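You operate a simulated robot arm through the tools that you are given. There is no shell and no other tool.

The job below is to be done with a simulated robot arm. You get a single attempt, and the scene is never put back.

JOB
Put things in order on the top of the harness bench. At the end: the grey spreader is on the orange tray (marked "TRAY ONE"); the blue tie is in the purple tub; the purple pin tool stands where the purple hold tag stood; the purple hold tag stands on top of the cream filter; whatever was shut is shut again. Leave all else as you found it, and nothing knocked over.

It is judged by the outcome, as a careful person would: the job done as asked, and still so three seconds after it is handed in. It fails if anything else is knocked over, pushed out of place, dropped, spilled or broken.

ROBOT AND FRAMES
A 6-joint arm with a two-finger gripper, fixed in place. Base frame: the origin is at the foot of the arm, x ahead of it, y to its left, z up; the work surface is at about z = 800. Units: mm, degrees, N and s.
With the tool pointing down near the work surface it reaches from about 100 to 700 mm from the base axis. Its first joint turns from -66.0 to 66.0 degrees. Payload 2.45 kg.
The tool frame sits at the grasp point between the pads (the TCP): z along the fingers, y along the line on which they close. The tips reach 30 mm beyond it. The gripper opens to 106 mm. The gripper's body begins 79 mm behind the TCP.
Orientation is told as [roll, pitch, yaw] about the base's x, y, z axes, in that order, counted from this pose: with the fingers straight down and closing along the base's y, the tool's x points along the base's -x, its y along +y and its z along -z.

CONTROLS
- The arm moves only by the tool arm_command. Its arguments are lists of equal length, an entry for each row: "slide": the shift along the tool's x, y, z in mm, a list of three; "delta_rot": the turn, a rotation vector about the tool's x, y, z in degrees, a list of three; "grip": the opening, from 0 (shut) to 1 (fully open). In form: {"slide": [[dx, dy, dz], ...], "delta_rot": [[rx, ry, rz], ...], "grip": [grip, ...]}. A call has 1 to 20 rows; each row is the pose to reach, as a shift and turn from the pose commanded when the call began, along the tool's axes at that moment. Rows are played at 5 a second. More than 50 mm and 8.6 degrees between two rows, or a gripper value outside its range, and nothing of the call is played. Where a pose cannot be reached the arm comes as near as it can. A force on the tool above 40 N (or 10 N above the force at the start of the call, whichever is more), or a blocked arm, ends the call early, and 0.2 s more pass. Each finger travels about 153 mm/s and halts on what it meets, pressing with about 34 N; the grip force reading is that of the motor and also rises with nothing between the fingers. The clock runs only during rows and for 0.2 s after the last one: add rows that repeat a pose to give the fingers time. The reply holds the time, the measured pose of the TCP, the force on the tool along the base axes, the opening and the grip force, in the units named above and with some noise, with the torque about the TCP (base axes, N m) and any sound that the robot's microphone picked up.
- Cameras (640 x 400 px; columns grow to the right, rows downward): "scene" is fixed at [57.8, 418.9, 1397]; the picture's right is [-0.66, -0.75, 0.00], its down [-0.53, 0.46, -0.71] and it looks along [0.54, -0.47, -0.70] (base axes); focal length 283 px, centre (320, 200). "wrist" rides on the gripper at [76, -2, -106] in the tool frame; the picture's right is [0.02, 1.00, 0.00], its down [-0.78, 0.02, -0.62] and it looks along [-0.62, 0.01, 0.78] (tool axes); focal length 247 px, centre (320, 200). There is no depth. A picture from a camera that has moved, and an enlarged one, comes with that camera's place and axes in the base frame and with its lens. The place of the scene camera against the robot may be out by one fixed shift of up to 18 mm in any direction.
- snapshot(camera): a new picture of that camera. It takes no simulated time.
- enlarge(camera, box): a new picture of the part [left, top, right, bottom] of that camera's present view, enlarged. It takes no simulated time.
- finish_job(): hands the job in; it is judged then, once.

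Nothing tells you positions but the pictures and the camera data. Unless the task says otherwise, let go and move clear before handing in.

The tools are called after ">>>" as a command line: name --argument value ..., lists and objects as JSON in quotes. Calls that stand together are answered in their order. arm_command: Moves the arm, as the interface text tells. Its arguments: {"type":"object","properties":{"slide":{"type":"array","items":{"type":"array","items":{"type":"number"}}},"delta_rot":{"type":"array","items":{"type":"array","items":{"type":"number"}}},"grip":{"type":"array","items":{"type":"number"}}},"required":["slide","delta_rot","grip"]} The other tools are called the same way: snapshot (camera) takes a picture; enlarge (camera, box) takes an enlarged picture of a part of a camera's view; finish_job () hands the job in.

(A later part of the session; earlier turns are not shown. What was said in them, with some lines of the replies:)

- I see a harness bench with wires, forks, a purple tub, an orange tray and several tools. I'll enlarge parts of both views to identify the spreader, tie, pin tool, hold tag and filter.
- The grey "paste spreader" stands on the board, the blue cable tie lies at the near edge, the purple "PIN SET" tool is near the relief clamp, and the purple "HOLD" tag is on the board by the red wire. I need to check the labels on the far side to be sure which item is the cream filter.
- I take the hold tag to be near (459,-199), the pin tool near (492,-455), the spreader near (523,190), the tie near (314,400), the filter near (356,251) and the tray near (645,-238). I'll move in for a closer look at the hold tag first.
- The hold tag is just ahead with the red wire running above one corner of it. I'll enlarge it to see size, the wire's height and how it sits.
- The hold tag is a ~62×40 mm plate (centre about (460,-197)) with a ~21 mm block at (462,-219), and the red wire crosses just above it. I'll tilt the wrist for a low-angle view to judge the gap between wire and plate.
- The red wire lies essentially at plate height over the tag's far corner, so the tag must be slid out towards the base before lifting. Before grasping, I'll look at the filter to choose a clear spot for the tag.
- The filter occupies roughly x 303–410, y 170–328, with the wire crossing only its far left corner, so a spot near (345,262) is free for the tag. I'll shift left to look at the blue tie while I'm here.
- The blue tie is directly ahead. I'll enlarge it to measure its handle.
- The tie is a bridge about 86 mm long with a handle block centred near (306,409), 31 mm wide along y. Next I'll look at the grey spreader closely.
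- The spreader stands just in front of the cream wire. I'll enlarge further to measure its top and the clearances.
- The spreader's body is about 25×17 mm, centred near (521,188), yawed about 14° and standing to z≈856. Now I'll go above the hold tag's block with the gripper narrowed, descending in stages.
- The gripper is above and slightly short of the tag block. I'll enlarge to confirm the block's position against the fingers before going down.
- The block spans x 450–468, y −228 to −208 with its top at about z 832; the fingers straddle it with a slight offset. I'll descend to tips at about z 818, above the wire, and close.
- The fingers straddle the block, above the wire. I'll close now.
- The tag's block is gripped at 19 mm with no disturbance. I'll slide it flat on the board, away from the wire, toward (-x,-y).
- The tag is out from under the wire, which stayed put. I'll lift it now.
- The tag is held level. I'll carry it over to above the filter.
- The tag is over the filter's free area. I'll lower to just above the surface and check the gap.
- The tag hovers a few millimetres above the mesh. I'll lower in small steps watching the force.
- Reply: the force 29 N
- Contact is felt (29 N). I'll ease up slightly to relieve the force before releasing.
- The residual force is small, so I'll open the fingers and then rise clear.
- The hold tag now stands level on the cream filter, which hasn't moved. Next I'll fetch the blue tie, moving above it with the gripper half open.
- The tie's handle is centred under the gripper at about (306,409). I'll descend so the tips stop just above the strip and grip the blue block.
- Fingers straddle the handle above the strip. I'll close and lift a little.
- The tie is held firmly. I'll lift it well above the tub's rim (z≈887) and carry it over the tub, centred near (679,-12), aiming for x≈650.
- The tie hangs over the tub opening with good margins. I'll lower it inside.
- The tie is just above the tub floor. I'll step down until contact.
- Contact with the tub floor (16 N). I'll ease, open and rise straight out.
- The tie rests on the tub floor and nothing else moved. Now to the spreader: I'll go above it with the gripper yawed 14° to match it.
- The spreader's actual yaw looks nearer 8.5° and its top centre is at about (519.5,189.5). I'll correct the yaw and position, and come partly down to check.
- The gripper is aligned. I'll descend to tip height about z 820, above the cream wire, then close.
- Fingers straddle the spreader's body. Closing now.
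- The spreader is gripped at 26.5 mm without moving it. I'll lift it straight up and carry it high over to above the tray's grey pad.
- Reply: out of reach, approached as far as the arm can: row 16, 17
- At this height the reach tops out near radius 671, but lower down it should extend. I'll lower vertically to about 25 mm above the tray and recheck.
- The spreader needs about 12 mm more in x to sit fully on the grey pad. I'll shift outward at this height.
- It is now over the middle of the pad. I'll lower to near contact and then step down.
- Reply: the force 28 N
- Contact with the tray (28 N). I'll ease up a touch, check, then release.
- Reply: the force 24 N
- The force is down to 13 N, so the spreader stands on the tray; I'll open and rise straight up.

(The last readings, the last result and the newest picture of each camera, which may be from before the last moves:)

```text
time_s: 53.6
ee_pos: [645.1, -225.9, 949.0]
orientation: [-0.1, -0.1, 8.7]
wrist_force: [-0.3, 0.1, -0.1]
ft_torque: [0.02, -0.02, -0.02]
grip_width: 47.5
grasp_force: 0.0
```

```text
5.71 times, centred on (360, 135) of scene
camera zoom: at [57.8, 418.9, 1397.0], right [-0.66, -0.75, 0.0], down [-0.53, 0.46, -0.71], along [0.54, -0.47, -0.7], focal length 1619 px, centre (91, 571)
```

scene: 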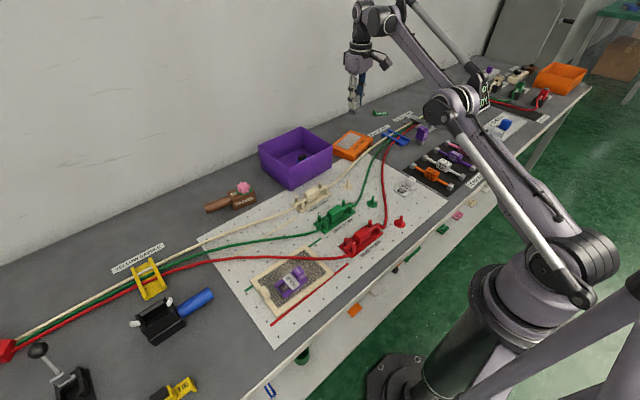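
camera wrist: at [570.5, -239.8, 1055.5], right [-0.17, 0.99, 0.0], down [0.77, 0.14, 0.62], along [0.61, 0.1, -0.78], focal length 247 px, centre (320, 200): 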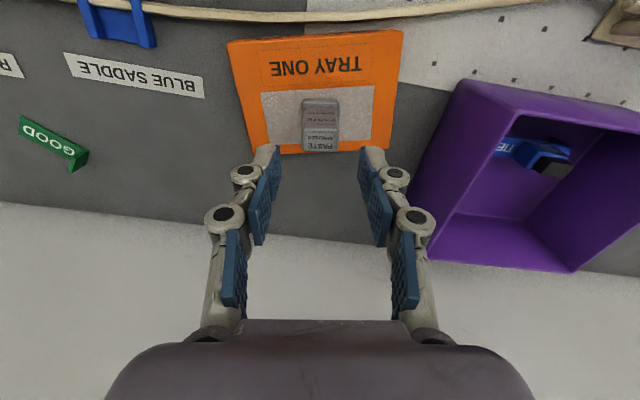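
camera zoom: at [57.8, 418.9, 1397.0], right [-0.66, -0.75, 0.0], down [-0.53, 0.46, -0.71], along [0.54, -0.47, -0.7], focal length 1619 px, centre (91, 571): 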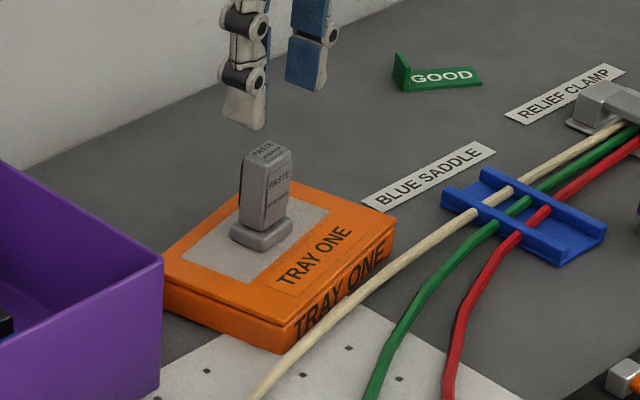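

The spreader stands on Tray One. Now I'll go look at the pin tool by the relief clamp.

>>> arm_command --slide '[[36.4, -23.4, 0], [72.8, -46.9, 0], [109.2, -70.3, 0], [145.6, -93.8, 0], [182, -117.2, 0], [218.5, -140.7, 0], [254.9, -164.1, 0], [291.3, -187.6, 0], [291.3, -187.6, 0]]' --delta_rot '[[0, 0, 1.2], [0, 0, 2.4], [0, 0, 3.6], [0, 0, 4.8], [0, 0, 6], [0, 0, 7.2], [0, 0, 8.6], [0, 0, 8.6], [0, 0, 8.6]]' --grip '[0.45, 0.45, 0.45, 0.45, 0.45, 0.45, 0.45, 0.45, 0.45]'

>>> snapshot --camera "wrist"

>>> enlarge --camera "wrist" --box '[240, 100, 400, 200]'

```text
time_s: 55.6
ee_pos: [386.2, -454.9, 949.3]
orientation: [-0.1, -0.2, 0.0]
wrist_force: [-0.5, -0.4, 0.5]
ft_torque: [0.05, 0.02, 0.0]
grip_width: 47.5
grasp_force: 0.0
```

```text
taken
camera wrist: at [309.6, -457.0, 1055.4], right [-0.02, 1.0, 0.0], down [0.78, 0.02, 0.62], along [0.62, 0.01, -0.78], focal length 247 px, centre (320, 200)
```

wrist: 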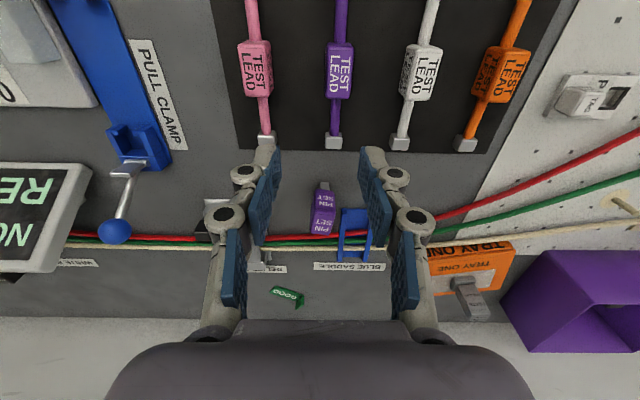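

```text
4.00 times, centred on (320, 150) of wrist
camera zoom: at [309.6, -457.0, 1055.4], right [-0.02, 1.0, 0.0], down [0.78, 0.02, 0.62], along [0.62, 0.01, -0.78], focal length 988 px, centre (320, 400)
```

zoom: 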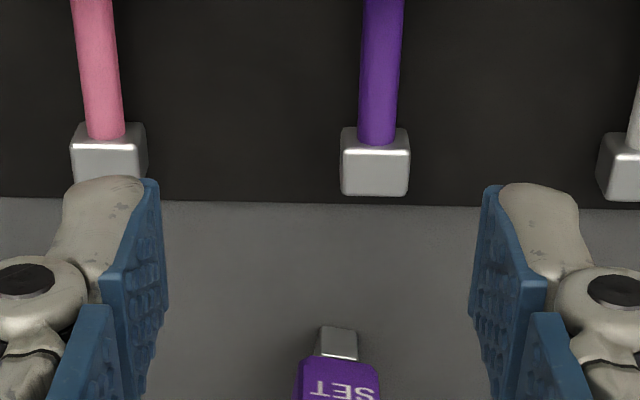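

>>> enlarge --camera "wrist" --box '[264, 165, 408, 255]'

>>> enlarge --camera "scene" --box '[392, 108, 456, 152]'

```text
4.44 times, centred on (336, 210) of wrist
camera zoom: at [309.6, -457.0, 1055.4], right [-0.02, 1.0, 0.0], down [0.78, 0.02, 0.62], along [0.62, 0.01, -0.78], focal length 1098 px, centre (249, 156)
```

zoom: 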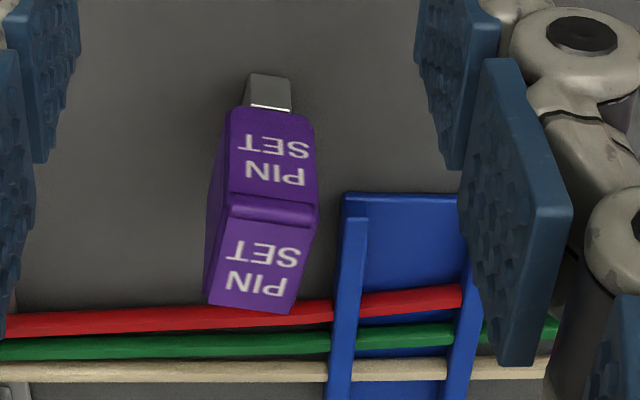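

```text
9.09 times, centred on (424, 130) of scene
camera zoom: at [57.8, 418.9, 1397.0], right [-0.66, -0.75, 0.0], down [-0.53, 0.46, -0.71], along [0.54, -0.47, -0.7], focal length 2576 px, centre (-626, 836)
```

zoom: 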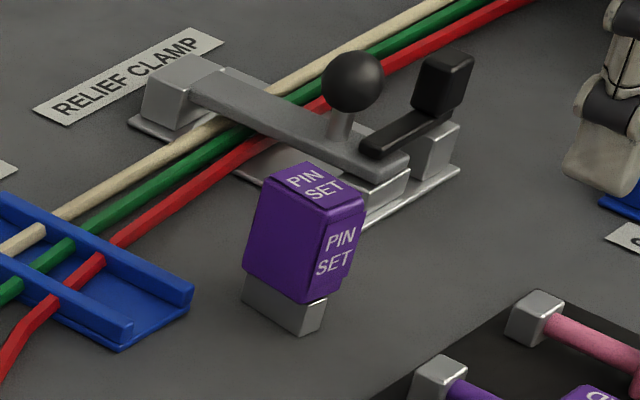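

The pin tool stands at about (497,-450), yawed about −11°, purple block ~22×30 mm up to z≈860 on a narrow steel foot. I'll shift sideways to see the clearance to the relief clamp on its left.

>>> arm_command --slide '[[0, -30, 0], [0, -60, 0], [0, -60, 0]]' --delta_rot '[[0, 0, 0], [0, 0, 0], [0, 0, 0]]' --grip '[0.45, 0.45, 0.45]'

>>> snapshot --camera "wrist"

>>> enlarge --camera "wrist" --box '[264, 160, 408, 250]'

```text
time_s: 56.4
ee_pos: [385.7, -514.3, 948.7]
orientation: [-0.2, -0.2, 0.0]
wrist_force: [0.0, -0.1, 0.5]
ft_torque: [0.02, -0.01, -0.05]
grip_width: 47.8
grasp_force: 0.1
```

```text
taken
camera wrist: at [309.1, -517.0, 1055.3], right [-0.02, 1.0, 0.0], down [0.78, 0.02, 0.62], along [0.62, 0.01, -0.78], focal length 247 px, centre (320, 200)
```

wrist: 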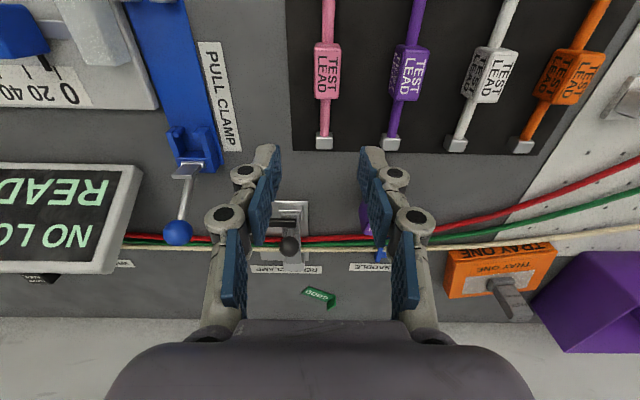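

```text
4.44 times, centred on (336, 205) of wrist
camera zoom: at [309.1, -517.0, 1055.3], right [-0.02, 1.0, 0.0], down [0.78, 0.02, 0.62], along [0.62, 0.01, -0.78], focal length 1098 px, centre (249, 178)
```

zoom: 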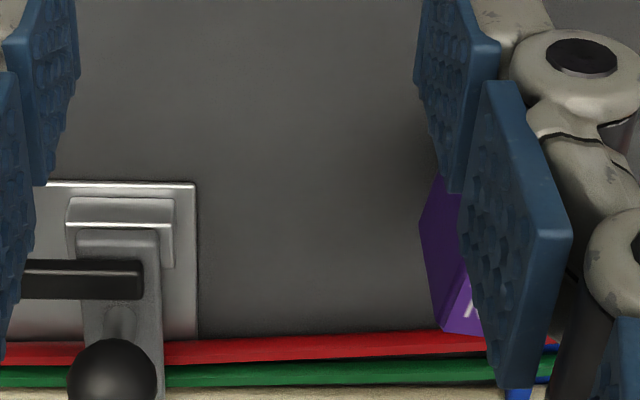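

The clamp is about 80 mm away from the pin tool, so there is ample room. I'll go above the pin tool with yaw −11°.

>>> arm_command --slide '[[-37, 21, 0], [-74, 42, 0], [-111.3, 63.8, 0], [-111.3, 63.8, 0]]' --delta_rot '[[0, 0, 4], [0, 0, 8], [0, 0, 11], [0, 0, 11]]' --grip '[0.45, 0.45, 0.45, 0.45]'

>>> snapshot --camera "wrist"

>>> enlarge --camera "wrist" --box '[256, 70, 400, 160]'

```text
time_s: 57.4
ee_pos: [497.0, -451.5, 949.6]
orientation: [-0.1, -0.2, -11.0]
wrist_force: [0.3, 0.0, 0.3]
ft_torque: [0.0, -0.01, 0.02]
grip_width: 47.7
grasp_force: 0.0
```

```text
taken
camera wrist: at [421.6, -439.4, 1055.6], right [0.17, 0.99, 0.0], down [0.77, -0.13, 0.62], along [0.61, -0.11, -0.78], focal length 247 px, centre (320, 200)
```

wrist: 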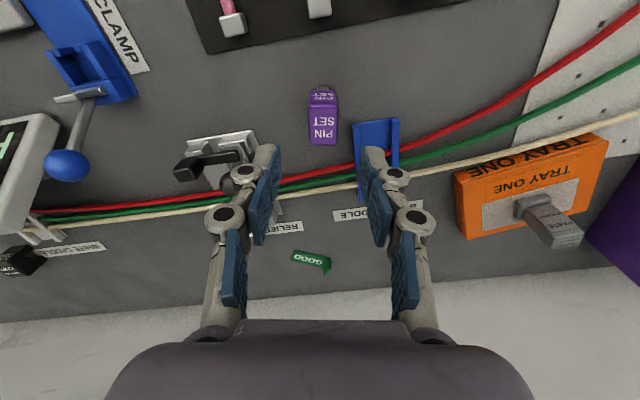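

```text
4.44 times, centred on (328, 115) of wrist
camera zoom: at [421.6, -439.4, 1055.6], right [0.17, 0.99, 0.0], down [0.77, -0.13, 0.62], along [0.61, -0.11, -0.78], focal length 1098 px, centre (284, 578)
```

zoom: 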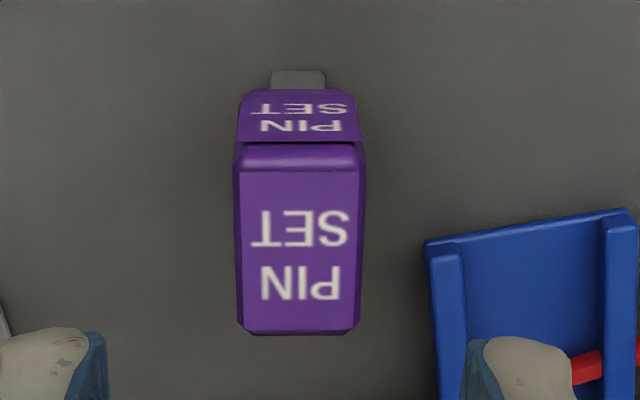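

The yaw matches well and the tool is centred at about (499,-450.6). I'll descend to grip height.

>>> arm_command --slide '[[-1.8, 1.3, 30], [-1.8, 1.3, 60], [-1.8, 1.3, 82], [-1.8, 1.3, 94], [-1.8, 1.3, 98], [-1.8, 1.3, 98]]' --delta_rot '[[0, 0, 0], [0, 0, 0], [0, 0, 0], [0, 0, 0], [0, 0, 0], [0, 0, 0]]' --grip '[0.45, 0.45, 0.45, 0.45, 0.45, 0.45]'

>>> enlarge --camera "wrist" --box '[248, 110, 392, 200]'

>>> enlarge --camera "scene" --box '[392, 108, 456, 152]'

```text
time_s: 58.8
ee_pos: [498.7, -452.0, 851.6]
orientation: [-0.1, -0.1, -11.0]
wrist_force: [-0.2, 0.4, -0.7]
ft_torque: [0.01, 0.05, -0.01]
grip_width: 47.4
grasp_force: 0.0
```

```text
4.44 times, centred on (320, 155) of wrist
camera zoom: at [423.6, -438.8, 957.6], right [0.17, 0.99, 0.0], down [0.77, -0.13, 0.62], along [0.61, -0.11, -0.78], focal length 1098 px, centre (320, 400)
```

zoom: 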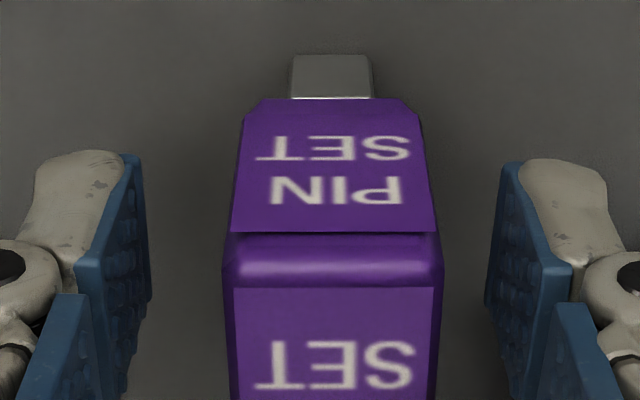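

```text
9.09 times, centred on (424, 130) of scene
camera zoom: at [57.8, 418.9, 1397.0], right [-0.66, -0.75, 0.0], down [-0.53, 0.46, -0.71], along [0.54, -0.47, -0.7], focal length 2576 px, centre (-626, 836)
```

zoom: 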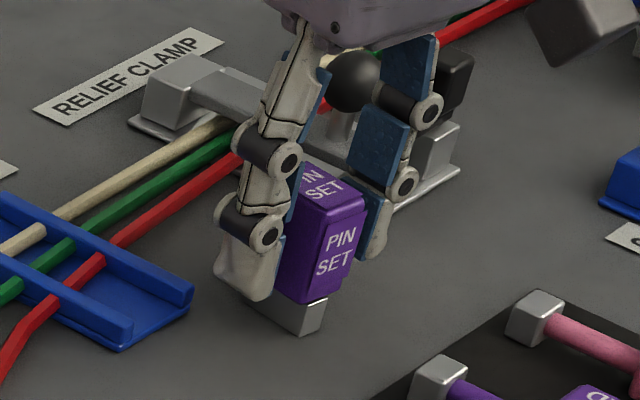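

The block sits about 1.6 mm off the finger centre; I'll nudge the gripper over and then close.

>>> arm_command --slide '[[0, 1.6, 0], [0, 1.6, 0], [0, 1.6, 0], [0, 1.6, 0], [0, 1.6, 0]]' --delta_rot '[[0, 0, 0], [0, 0, 0], [0, 0, 0], [0, 0, 0], [0, 0, 0]]' --grip '[0.45, 0.35, 0.28, 0.15, 0.15]'

>>> enlarge --camera "wrist" --box '[248, 110, 392, 200]'

>>> enlarge --camera "scene" --box '[392, 108, 456, 152]'

```text
time_s: 60.0
ee_pos: [498.9, -449.4, 852.7]
orientation: [-0.1, -0.1, -11.0]
wrist_force: [-0.1, -0.5, 0.5]
ft_torque: [0.01, -0.02, 0.01]
grip_width: 22.9
grasp_force: 34.1
```

```text
4.44 times, centred on (320, 155) of wrist
camera zoom: at [424.0, -437.2, 957.9], right [0.17, 0.99, 0.0], down [0.77, -0.13, 0.62], along [0.61, -0.11, -0.78], focal length 1098 px, centre (320, 400)
```

zoom: 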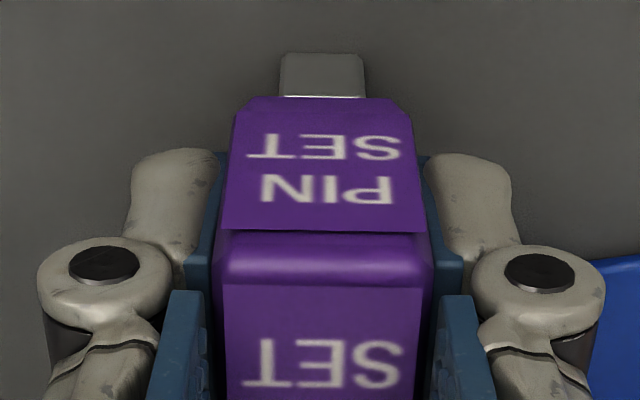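

```text
9.09 times, centred on (424, 130) of scene
camera zoom: at [57.8, 418.9, 1397.0], right [-0.66, -0.75, 0.0], down [-0.53, 0.46, -0.71], along [0.54, -0.47, -0.7], focal length 2576 px, centre (-626, 836)
```

zoom: 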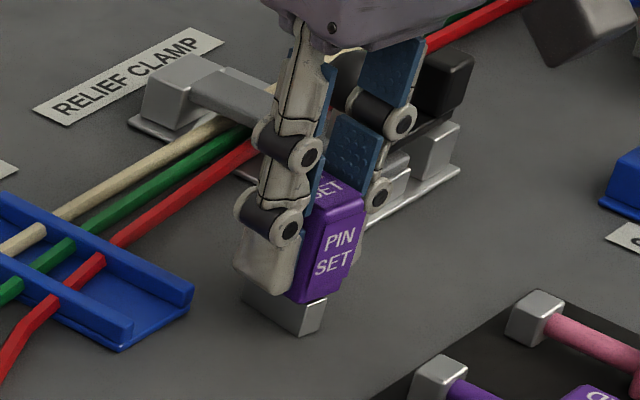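

The pin tool is gripped at 22.9 mm. I'll lift it and carry it to the tag's old spot, turning it so its narrow foot lies parallel to the red wire and clears it; target centre about (455,-206).

>>> arm_command --slide '[[0, 0, -4], [0, 0, -15], [0, 0, -45], [0, 0, -85], [15, 38.5, -85], [30, 77, -85], [45, 115.5, -85], [60, 154, -85], [75, 192.6, -85], [89.7, 231.1, -85], [89.7, 231.1, -85]]' --delta_rot '[[0, 0, 0], [0, 0, 0], [0, 0, 0], [0, 0, 0], [0, 0, 7], [0, 0, 14], [0, 0, 21], [0, 0, 28], [0, 0, 35], [0, 0, 39.5], [0, 0, 39.5]]' --grip '[0.15, 0.15, 0.15, 0.15, 0.15, 0.15, 0.15, 0.15, 0.15, 0.15, 0.15]'

>>> snapshot --camera "wrist"

>>> enlarge --camera "wrist" --box '[220, 80, 420, 205]'

>>> enlarge --camera "scene" --box '[344, 120, 440, 200]'

```text
time_s: 62.4
ee_pos: [454.9, -205.6, 935.3]
orientation: [0.0, -0.2, -50.6]
wrist_force: [0.0, 0.6, -0.2]
ft_torque: [0.01, 0.0, -0.01]
grip_width: 23.0
grasp_force: 34.6
```

```text
taken
camera wrist: at [405.4, -147.5, 1041.6], right [0.76, 0.65, 0.0], down [0.51, -0.59, 0.62], along [0.41, -0.47, -0.78], focal length 247 px, centre (320, 200)
```

wrist: 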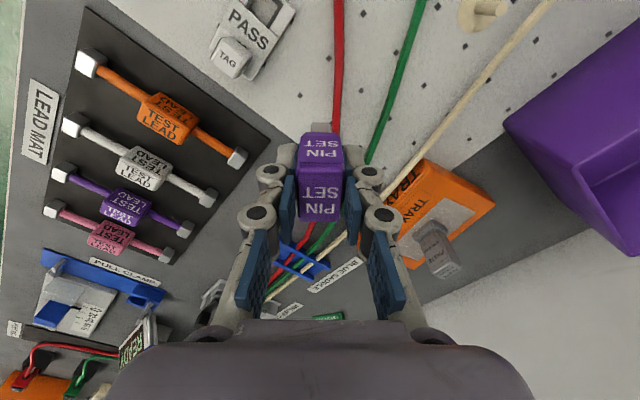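

```text
3.20 times, centred on (320, 142) of wrist
camera zoom: at [405.4, -147.5, 1041.6], right [0.76, 0.65, 0.0], down [0.51, -0.59, 0.62], along [0.41, -0.47, -0.78], focal length 790 px, centre (320, 384)
```

zoom: 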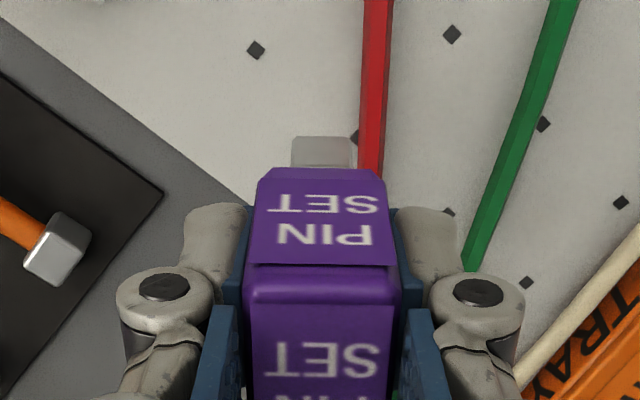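

```text
5.00 times, centred on (392, 160) of scene
camera zoom: at [57.8, 418.9, 1397.0], right [-0.66, -0.75, 0.0], down [-0.53, 0.46, -0.71], along [0.54, -0.47, -0.7], focal length 1417 px, centre (-40, 400)
```

zoom: 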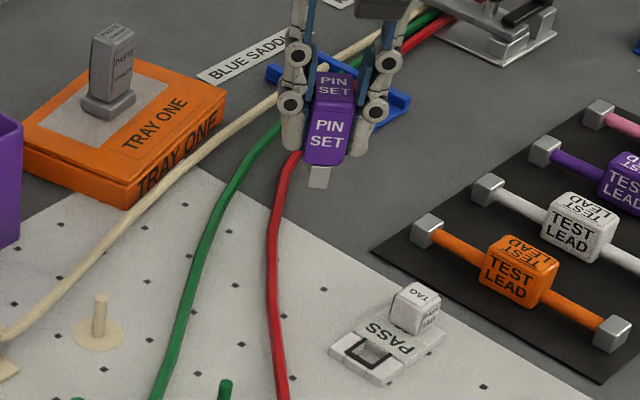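

The wire is where it was, and the foot will land about 15 mm clear of its centreline. I'll lower to just above the board.

>>> arm_command --slide '[[0, 0, 25], [0, 0, 48], [0, 0, 64], [0, 0, 73], [0, 0, 76], [0, 0, 76]]' --delta_rot '[[0, 0, 0], [0, 0, 0], [0, 0, 0], [0, 0, 0], [0, 0, 0], [0, 0, 0]]' --grip '[0.15, 0.15, 0.15, 0.15, 0.15, 0.15]'

>>> enlarge --camera "wrist" --box '[240, 90, 400, 190]'

>>> enlarge --camera "scene" --box '[360, 140, 424, 190]'

```text
time_s: 63.8
ee_pos: [455.4, -206.0, 859.4]
orientation: [0.0, -0.3, -50.5]
wrist_force: [0.0, 0.1, -0.9]
ft_torque: [-0.03, -0.03, 0.01]
grip_width: 22.8
grasp_force: 34.0
```

```text
4.00 times, centred on (320, 140) of wrist
camera zoom: at [405.5, -148.1, 965.6], right [0.76, 0.65, 0.0], down [0.51, -0.59, 0.62], along [0.41, -0.47, -0.78], focal length 988 px, centre (320, 440)
```

zoom: 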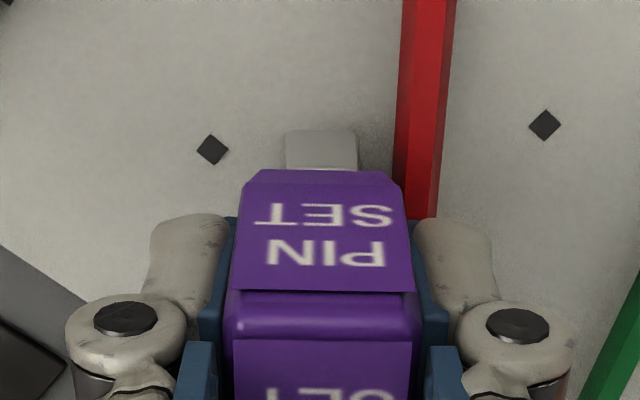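

```text
8.00 times, centred on (392, 165) of scene
camera zoom: at [57.8, 418.9, 1397.0], right [-0.66, -0.75, 0.0], down [-0.53, 0.46, -0.71], along [0.54, -0.47, -0.7], focal length 2267 px, centre (-256, 480)
```

zoom: 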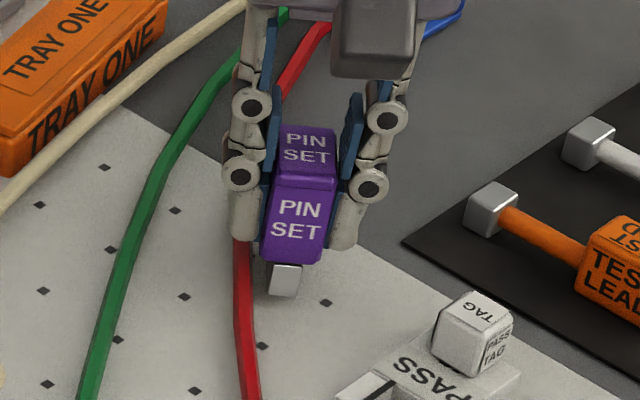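

There's a clear gap between the foot and the wire. I'll step down to contact.

>>> arm_command --slide '[[0, 0, 1.5], [0, 0, 3], [0, 0, 4], [0, 0, 4]]' --delta_rot '[[0, 0, 0], [0, 0, 0], [0, 0, 0], [0, 0, 0]]' --grip '[0.15, 0.15, 0.15, 0.15]'

```text
time_s: 64.8
ee_pos: [455.4, -205.8, 855.9]
orientation: [-0.1, -0.2, -50.4]
wrist_force: [-0.4, -0.4, 0.3]
ft_torque: [0.06, -0.03, 0.02]
grip_width: 22.8
grasp_force: 34.1
```

>>> arm_command --slide '[[0, 0, 1], [0, 0, 2], [0, 0, 2]]' --delta_rot '[[0, 0, 0], [0, 0, 0], [0, 0, 0]]' --grip '[0.15, 0.15, 0.15]'

```text
time_s: 65.6
ee_pos: [455.4, -204.9, 853.0]
orientation: [0.0, -0.1, -50.5]
wrist_force: [0.2, -0.2, -1.1]
ft_torque: [0.01, 0.03, -0.04]
grip_width: 22.8
grasp_force: 34.2
```

>>> arm_command --slide '[[0, 0, 0.7], [0, 0, 1.4], [0, 0, 1.4]]' --delta_rot '[[0, 0, 0], [0, 0, 0], [0, 0, 0]]' --grip '[0.15, 0.15, 0.15]'

>>> enlarge --camera "scene" --box '[376, 155, 408, 180]'

```text
time_s: 66.4
ee_pos: [455.5, -204.8, 851.8]
orientation: [0.1, -0.3, -50.5]
wrist_force: [-0.6, -0.1, 0.1]
ft_torque: [-0.01, 0.03, -0.01]
grip_width: 22.9
grasp_force: 34.1
```

```text
16.00 times, centred on (392, 168) of scene
camera zoom: at [57.8, 418.9, 1397.0], right [-0.66, -0.75, 0.0], down [-0.53, 0.46, -0.71], along [0.54, -0.47, -0.7], focal length 4534 px, centre (-832, 720)
```

zoom: 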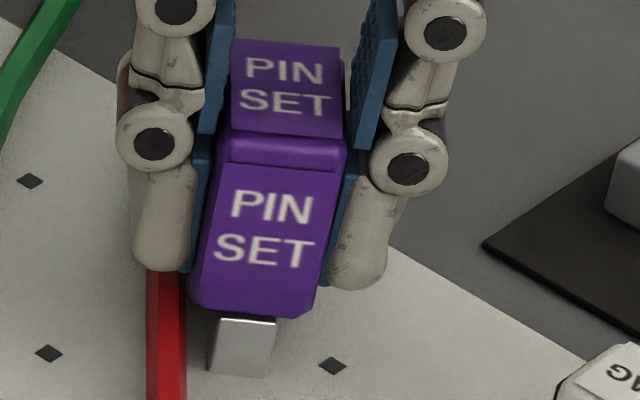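

No contact yet, so I'll keep stepping down in half-millimetres.

>>> arm_command --slide '[[0, 0, 0.5], [0, 0, 1.0], [0, 0, 1.0]]' --delta_rot '[[0, 0, 0], [0, 0, 0], [0, 0, 0]]' --grip '[0.15, 0.15, 0.15]'

```text
time_s: 67.2
ee_pos: [456.1, -204.8, 852.3]
orientation: [0.0, -0.2, -50.6]
wrist_force: [-1.1, 0.6, 13.3]
ft_torque: [-0.06, -0.02, 0.01]
grip_width: 22.7
grasp_force: 34.5
```

Contact at 13 N — the pin tool is standing on the board. I'll ease, open and rise.

>>> arm_command --slide '[[0, 0, -0.4], [0, 0, -0.4], [0, 0, -0.4], [0, 0, -0.4], [0, 0, -8], [0, 0, -25], [0, 0, -55], [0, 0, -90], [0, 0, -90]]' --delta_rot '[[0, 0, 0], [0, 0, 0], [0, 0, 0], [0, 0, 0], [0, 0, 0], [0, 0, 0], [0, 0, 0], [0, 0, 0], [0, 0, 0]]' --grip '[0.15, 0.27, 0.35, 0.35, 0.35, 0.35, 0.35, 0.35, 0.35]'

>>> snapshot --camera "wrist"

>>> enlarge --camera "wrist" --box '[240, 70, 400, 170]'

>>> enlarge --camera "scene" --box '[344, 120, 440, 200]'

```text
time_s: 69.2
ee_pos: [454.3, -204.0, 942.3]
orientation: [0.0, -0.2, -50.5]
wrist_force: [-0.2, 0.2, -0.9]
ft_torque: [0.01, -0.03, -0.01]
grip_width: 37.1
grasp_force: 0.0
```

```text
taken
camera wrist: at [404.9, -146.8, 1048.0], right [0.76, 0.65, 0.0], down [0.51, -0.59, 0.62], along [0.41, -0.47, -0.78], focal length 247 px, centre (320, 200)
```

wrist: 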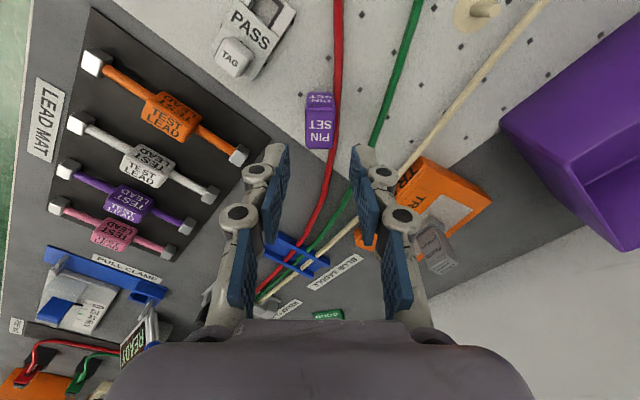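

```text
4.00 times, centred on (320, 120) of wrist
camera zoom: at [404.9, -146.8, 1048.0], right [0.76, 0.65, 0.0], down [0.51, -0.59, 0.62], along [0.41, -0.47, -0.78], focal length 988 px, centre (320, 520)
```

zoom: 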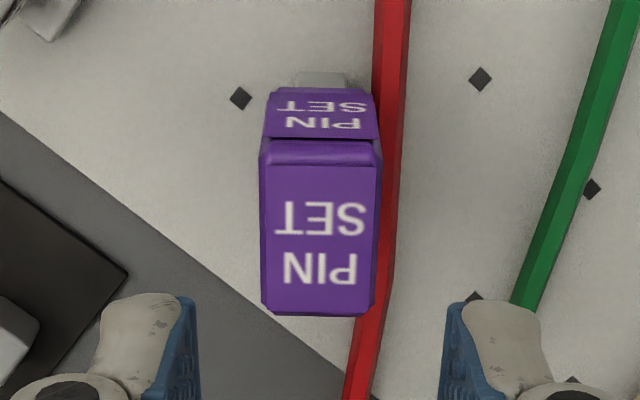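

```text
5.00 times, centred on (392, 160) of scene
camera zoom: at [57.8, 418.9, 1397.0], right [-0.66, -0.75, 0.0], down [-0.53, 0.46, -0.71], along [0.54, -0.47, -0.7], focal length 1417 px, centre (-40, 400)
```

zoom: 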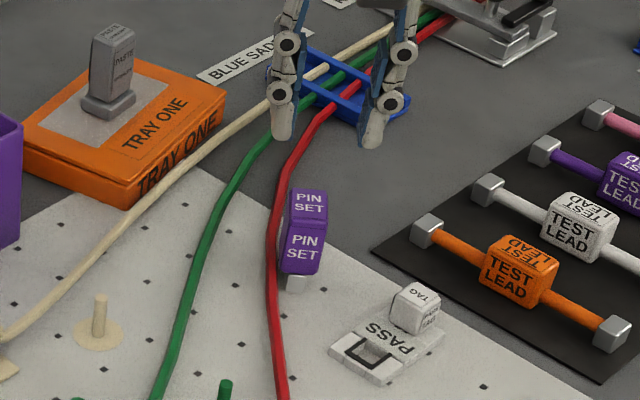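

The pin tool stands upright where the tag was, clear of the wire. I'll move the arm up and away and then check the entire scene.

>>> arm_command --slide '[[0, 0, -40], [0, 0, -80], [0, 0, -120], [25, 2, -160], [50, 4, -160], [86.6, 6.6, -160], [86.6, 6.6, -160], [86.6, 6.6, -160]]' --delta_rot '[[0, 0, -8], [0, 0, -16], [0, 0, -24], [0, 0, -32], [0, 0, -40], [0, 0, -46], [0, 0, -50.5], [0, 0, -50.5]]' --grip '[0.5, 0.7, 0.9, 1, 1, 1, 1, 1]'

>>> snapshot --camera "scene"

>>> snapshot --camera "wrist"

>>> enlarge --camera "scene" --box '[320, 100, 480, 200]'

>>> enlarge --camera "scene" --box '[200, 200, 360, 300]'

>>> enlarge --camera "scene" --box '[180, 120, 340, 220]'

>>> enlarge --camera "scene" --box '[440, 50, 600, 150]'

>>> enlarge --camera "scene" --box '[0, 230, 280, 400]'

```text
time_s: 71.0
ee_pos: [405.0, -133.7, 1101.4]
orientation: [-0.1, -0.1, 0.1]
wrist_force: [-0.3, 0.2, -0.1]
ft_torque: [-0.02, 0.0, 0.01]
grip_width: 105.9
grasp_force: 0.1
```

```text
taken
```

scene: 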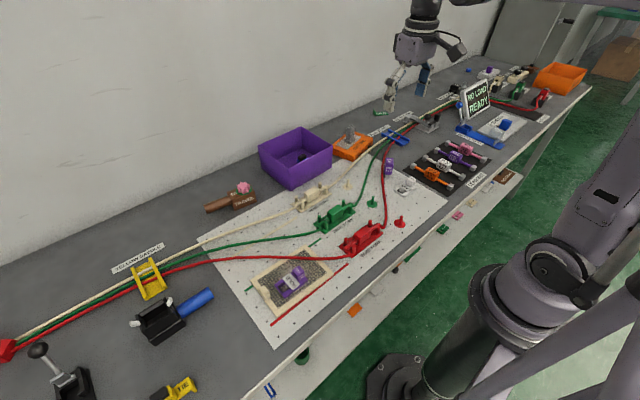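

```text
taken
camera wrist: at [328.6, -135.9, 1207.1], right [-0.02, 1.0, 0.0], down [0.78, 0.02, 0.62], along [0.62, 0.01, -0.78], focal length 247 px, centre (320, 200)
```

wrist: 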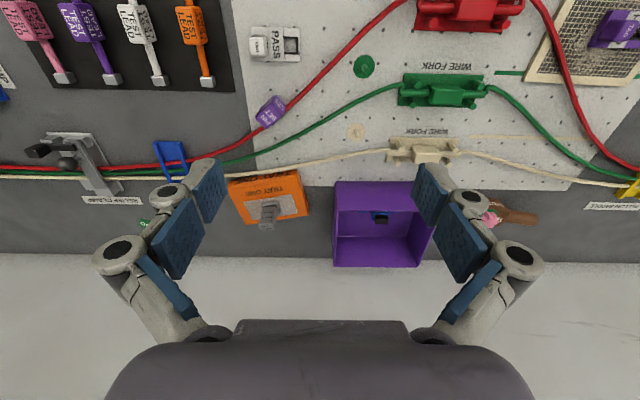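

```text
4.00 times, centred on (400, 150) of scene
camera zoom: at [57.8, 418.9, 1397.0], right [-0.66, -0.75, 0.0], down [-0.53, 0.46, -0.71], along [0.54, -0.47, -0.7], focal length 1134 px, centre (0, 400)
```

zoom: 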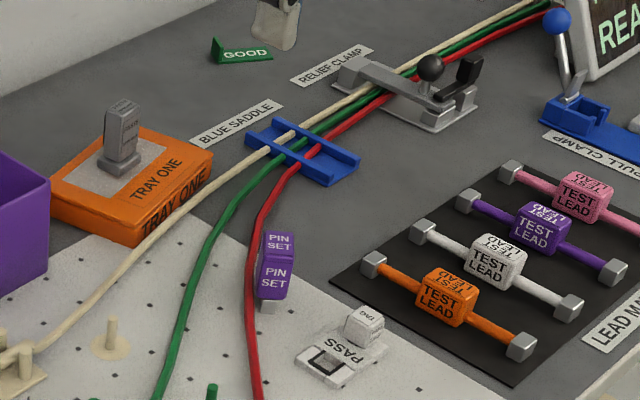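

```text
4.00 times, centred on (280, 250) of scene
camera zoom: at [57.8, 418.9, 1397.0], right [-0.66, -0.75, 0.0], down [-0.53, 0.46, -0.71], along [0.54, -0.47, -0.7], focal length 1134 px, centre (480, 0)
```

zoom: 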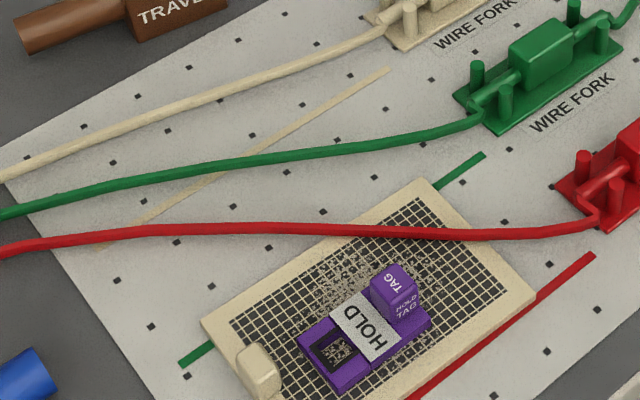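

```text
4.00 times, centred on (260, 170) of scene
camera zoom: at [57.8, 418.9, 1397.0], right [-0.66, -0.75, 0.0], down [-0.53, 0.46, -0.71], along [0.54, -0.47, -0.7], focal length 1134 px, centre (560, 320)
```

zoom: 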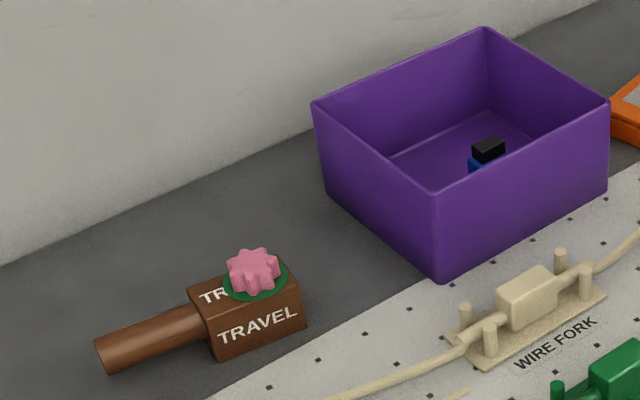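

```text
4.00 times, centred on (520, 100) of scene
camera zoom: at [57.8, 418.9, 1397.0], right [-0.66, -0.75, 0.0], down [-0.53, 0.46, -0.71], along [0.54, -0.47, -0.7], focal length 1134 px, centre (-480, 600)
```

zoom: 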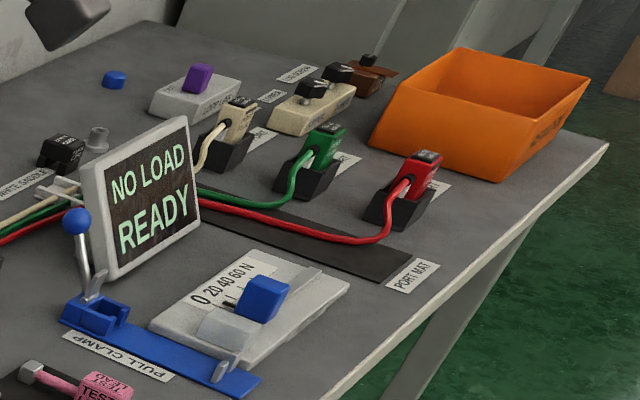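

```text
2.29 times, centred on (140, 315) of scene
camera zoom: at [57.8, 418.9, 1397.0], right [-0.66, -0.75, 0.0], down [-0.53, 0.46, -0.71], along [0.54, -0.47, -0.7], focal length 648 px, centre (731, -63)
```

zoom: 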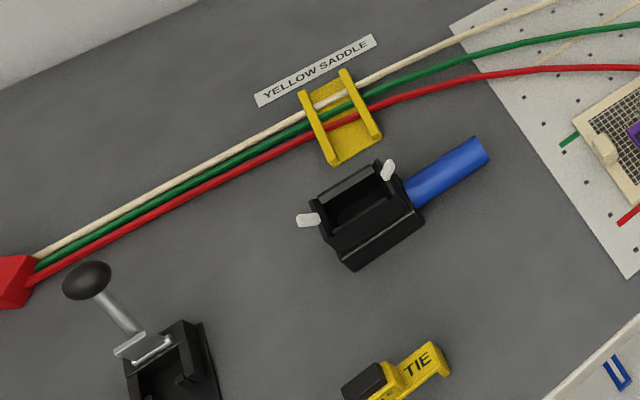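

All four placements look right: the spreader is on Tray One, the tie is in the purple tub, the hold tag is on the cream filter, and the pin tool stands where the tag was. I opened nothing, everything else matches the starting pictures, and the arm is clear, so I'm handing in.

>>> finish_job

```text
The job is handed in.
```

The job is handed in, and the final pictures showed all four items where you asked:

- **Grey spreader:** it stands upright on the grey pad of the orange tray marked "TRAY ONE".
- **Blue tie:** it rests on the floor of the purple tub.
- **Purple hold tag:** it sits level on the cream filter, clear of the red wire. I slid it out from under that wire before lifting it.
- **Purple pin tool:** it stands inside the hold tag's old footprint. It is about 10 mm from the tag's centre and turned about 40°, so that its foot doesn't touch the red wire.

I opened nothing, so there was nothing to shut again. Nothing else looked moved or knocked over compared with the starting pictures. The gripper is empty and the arm is back near its starting position.
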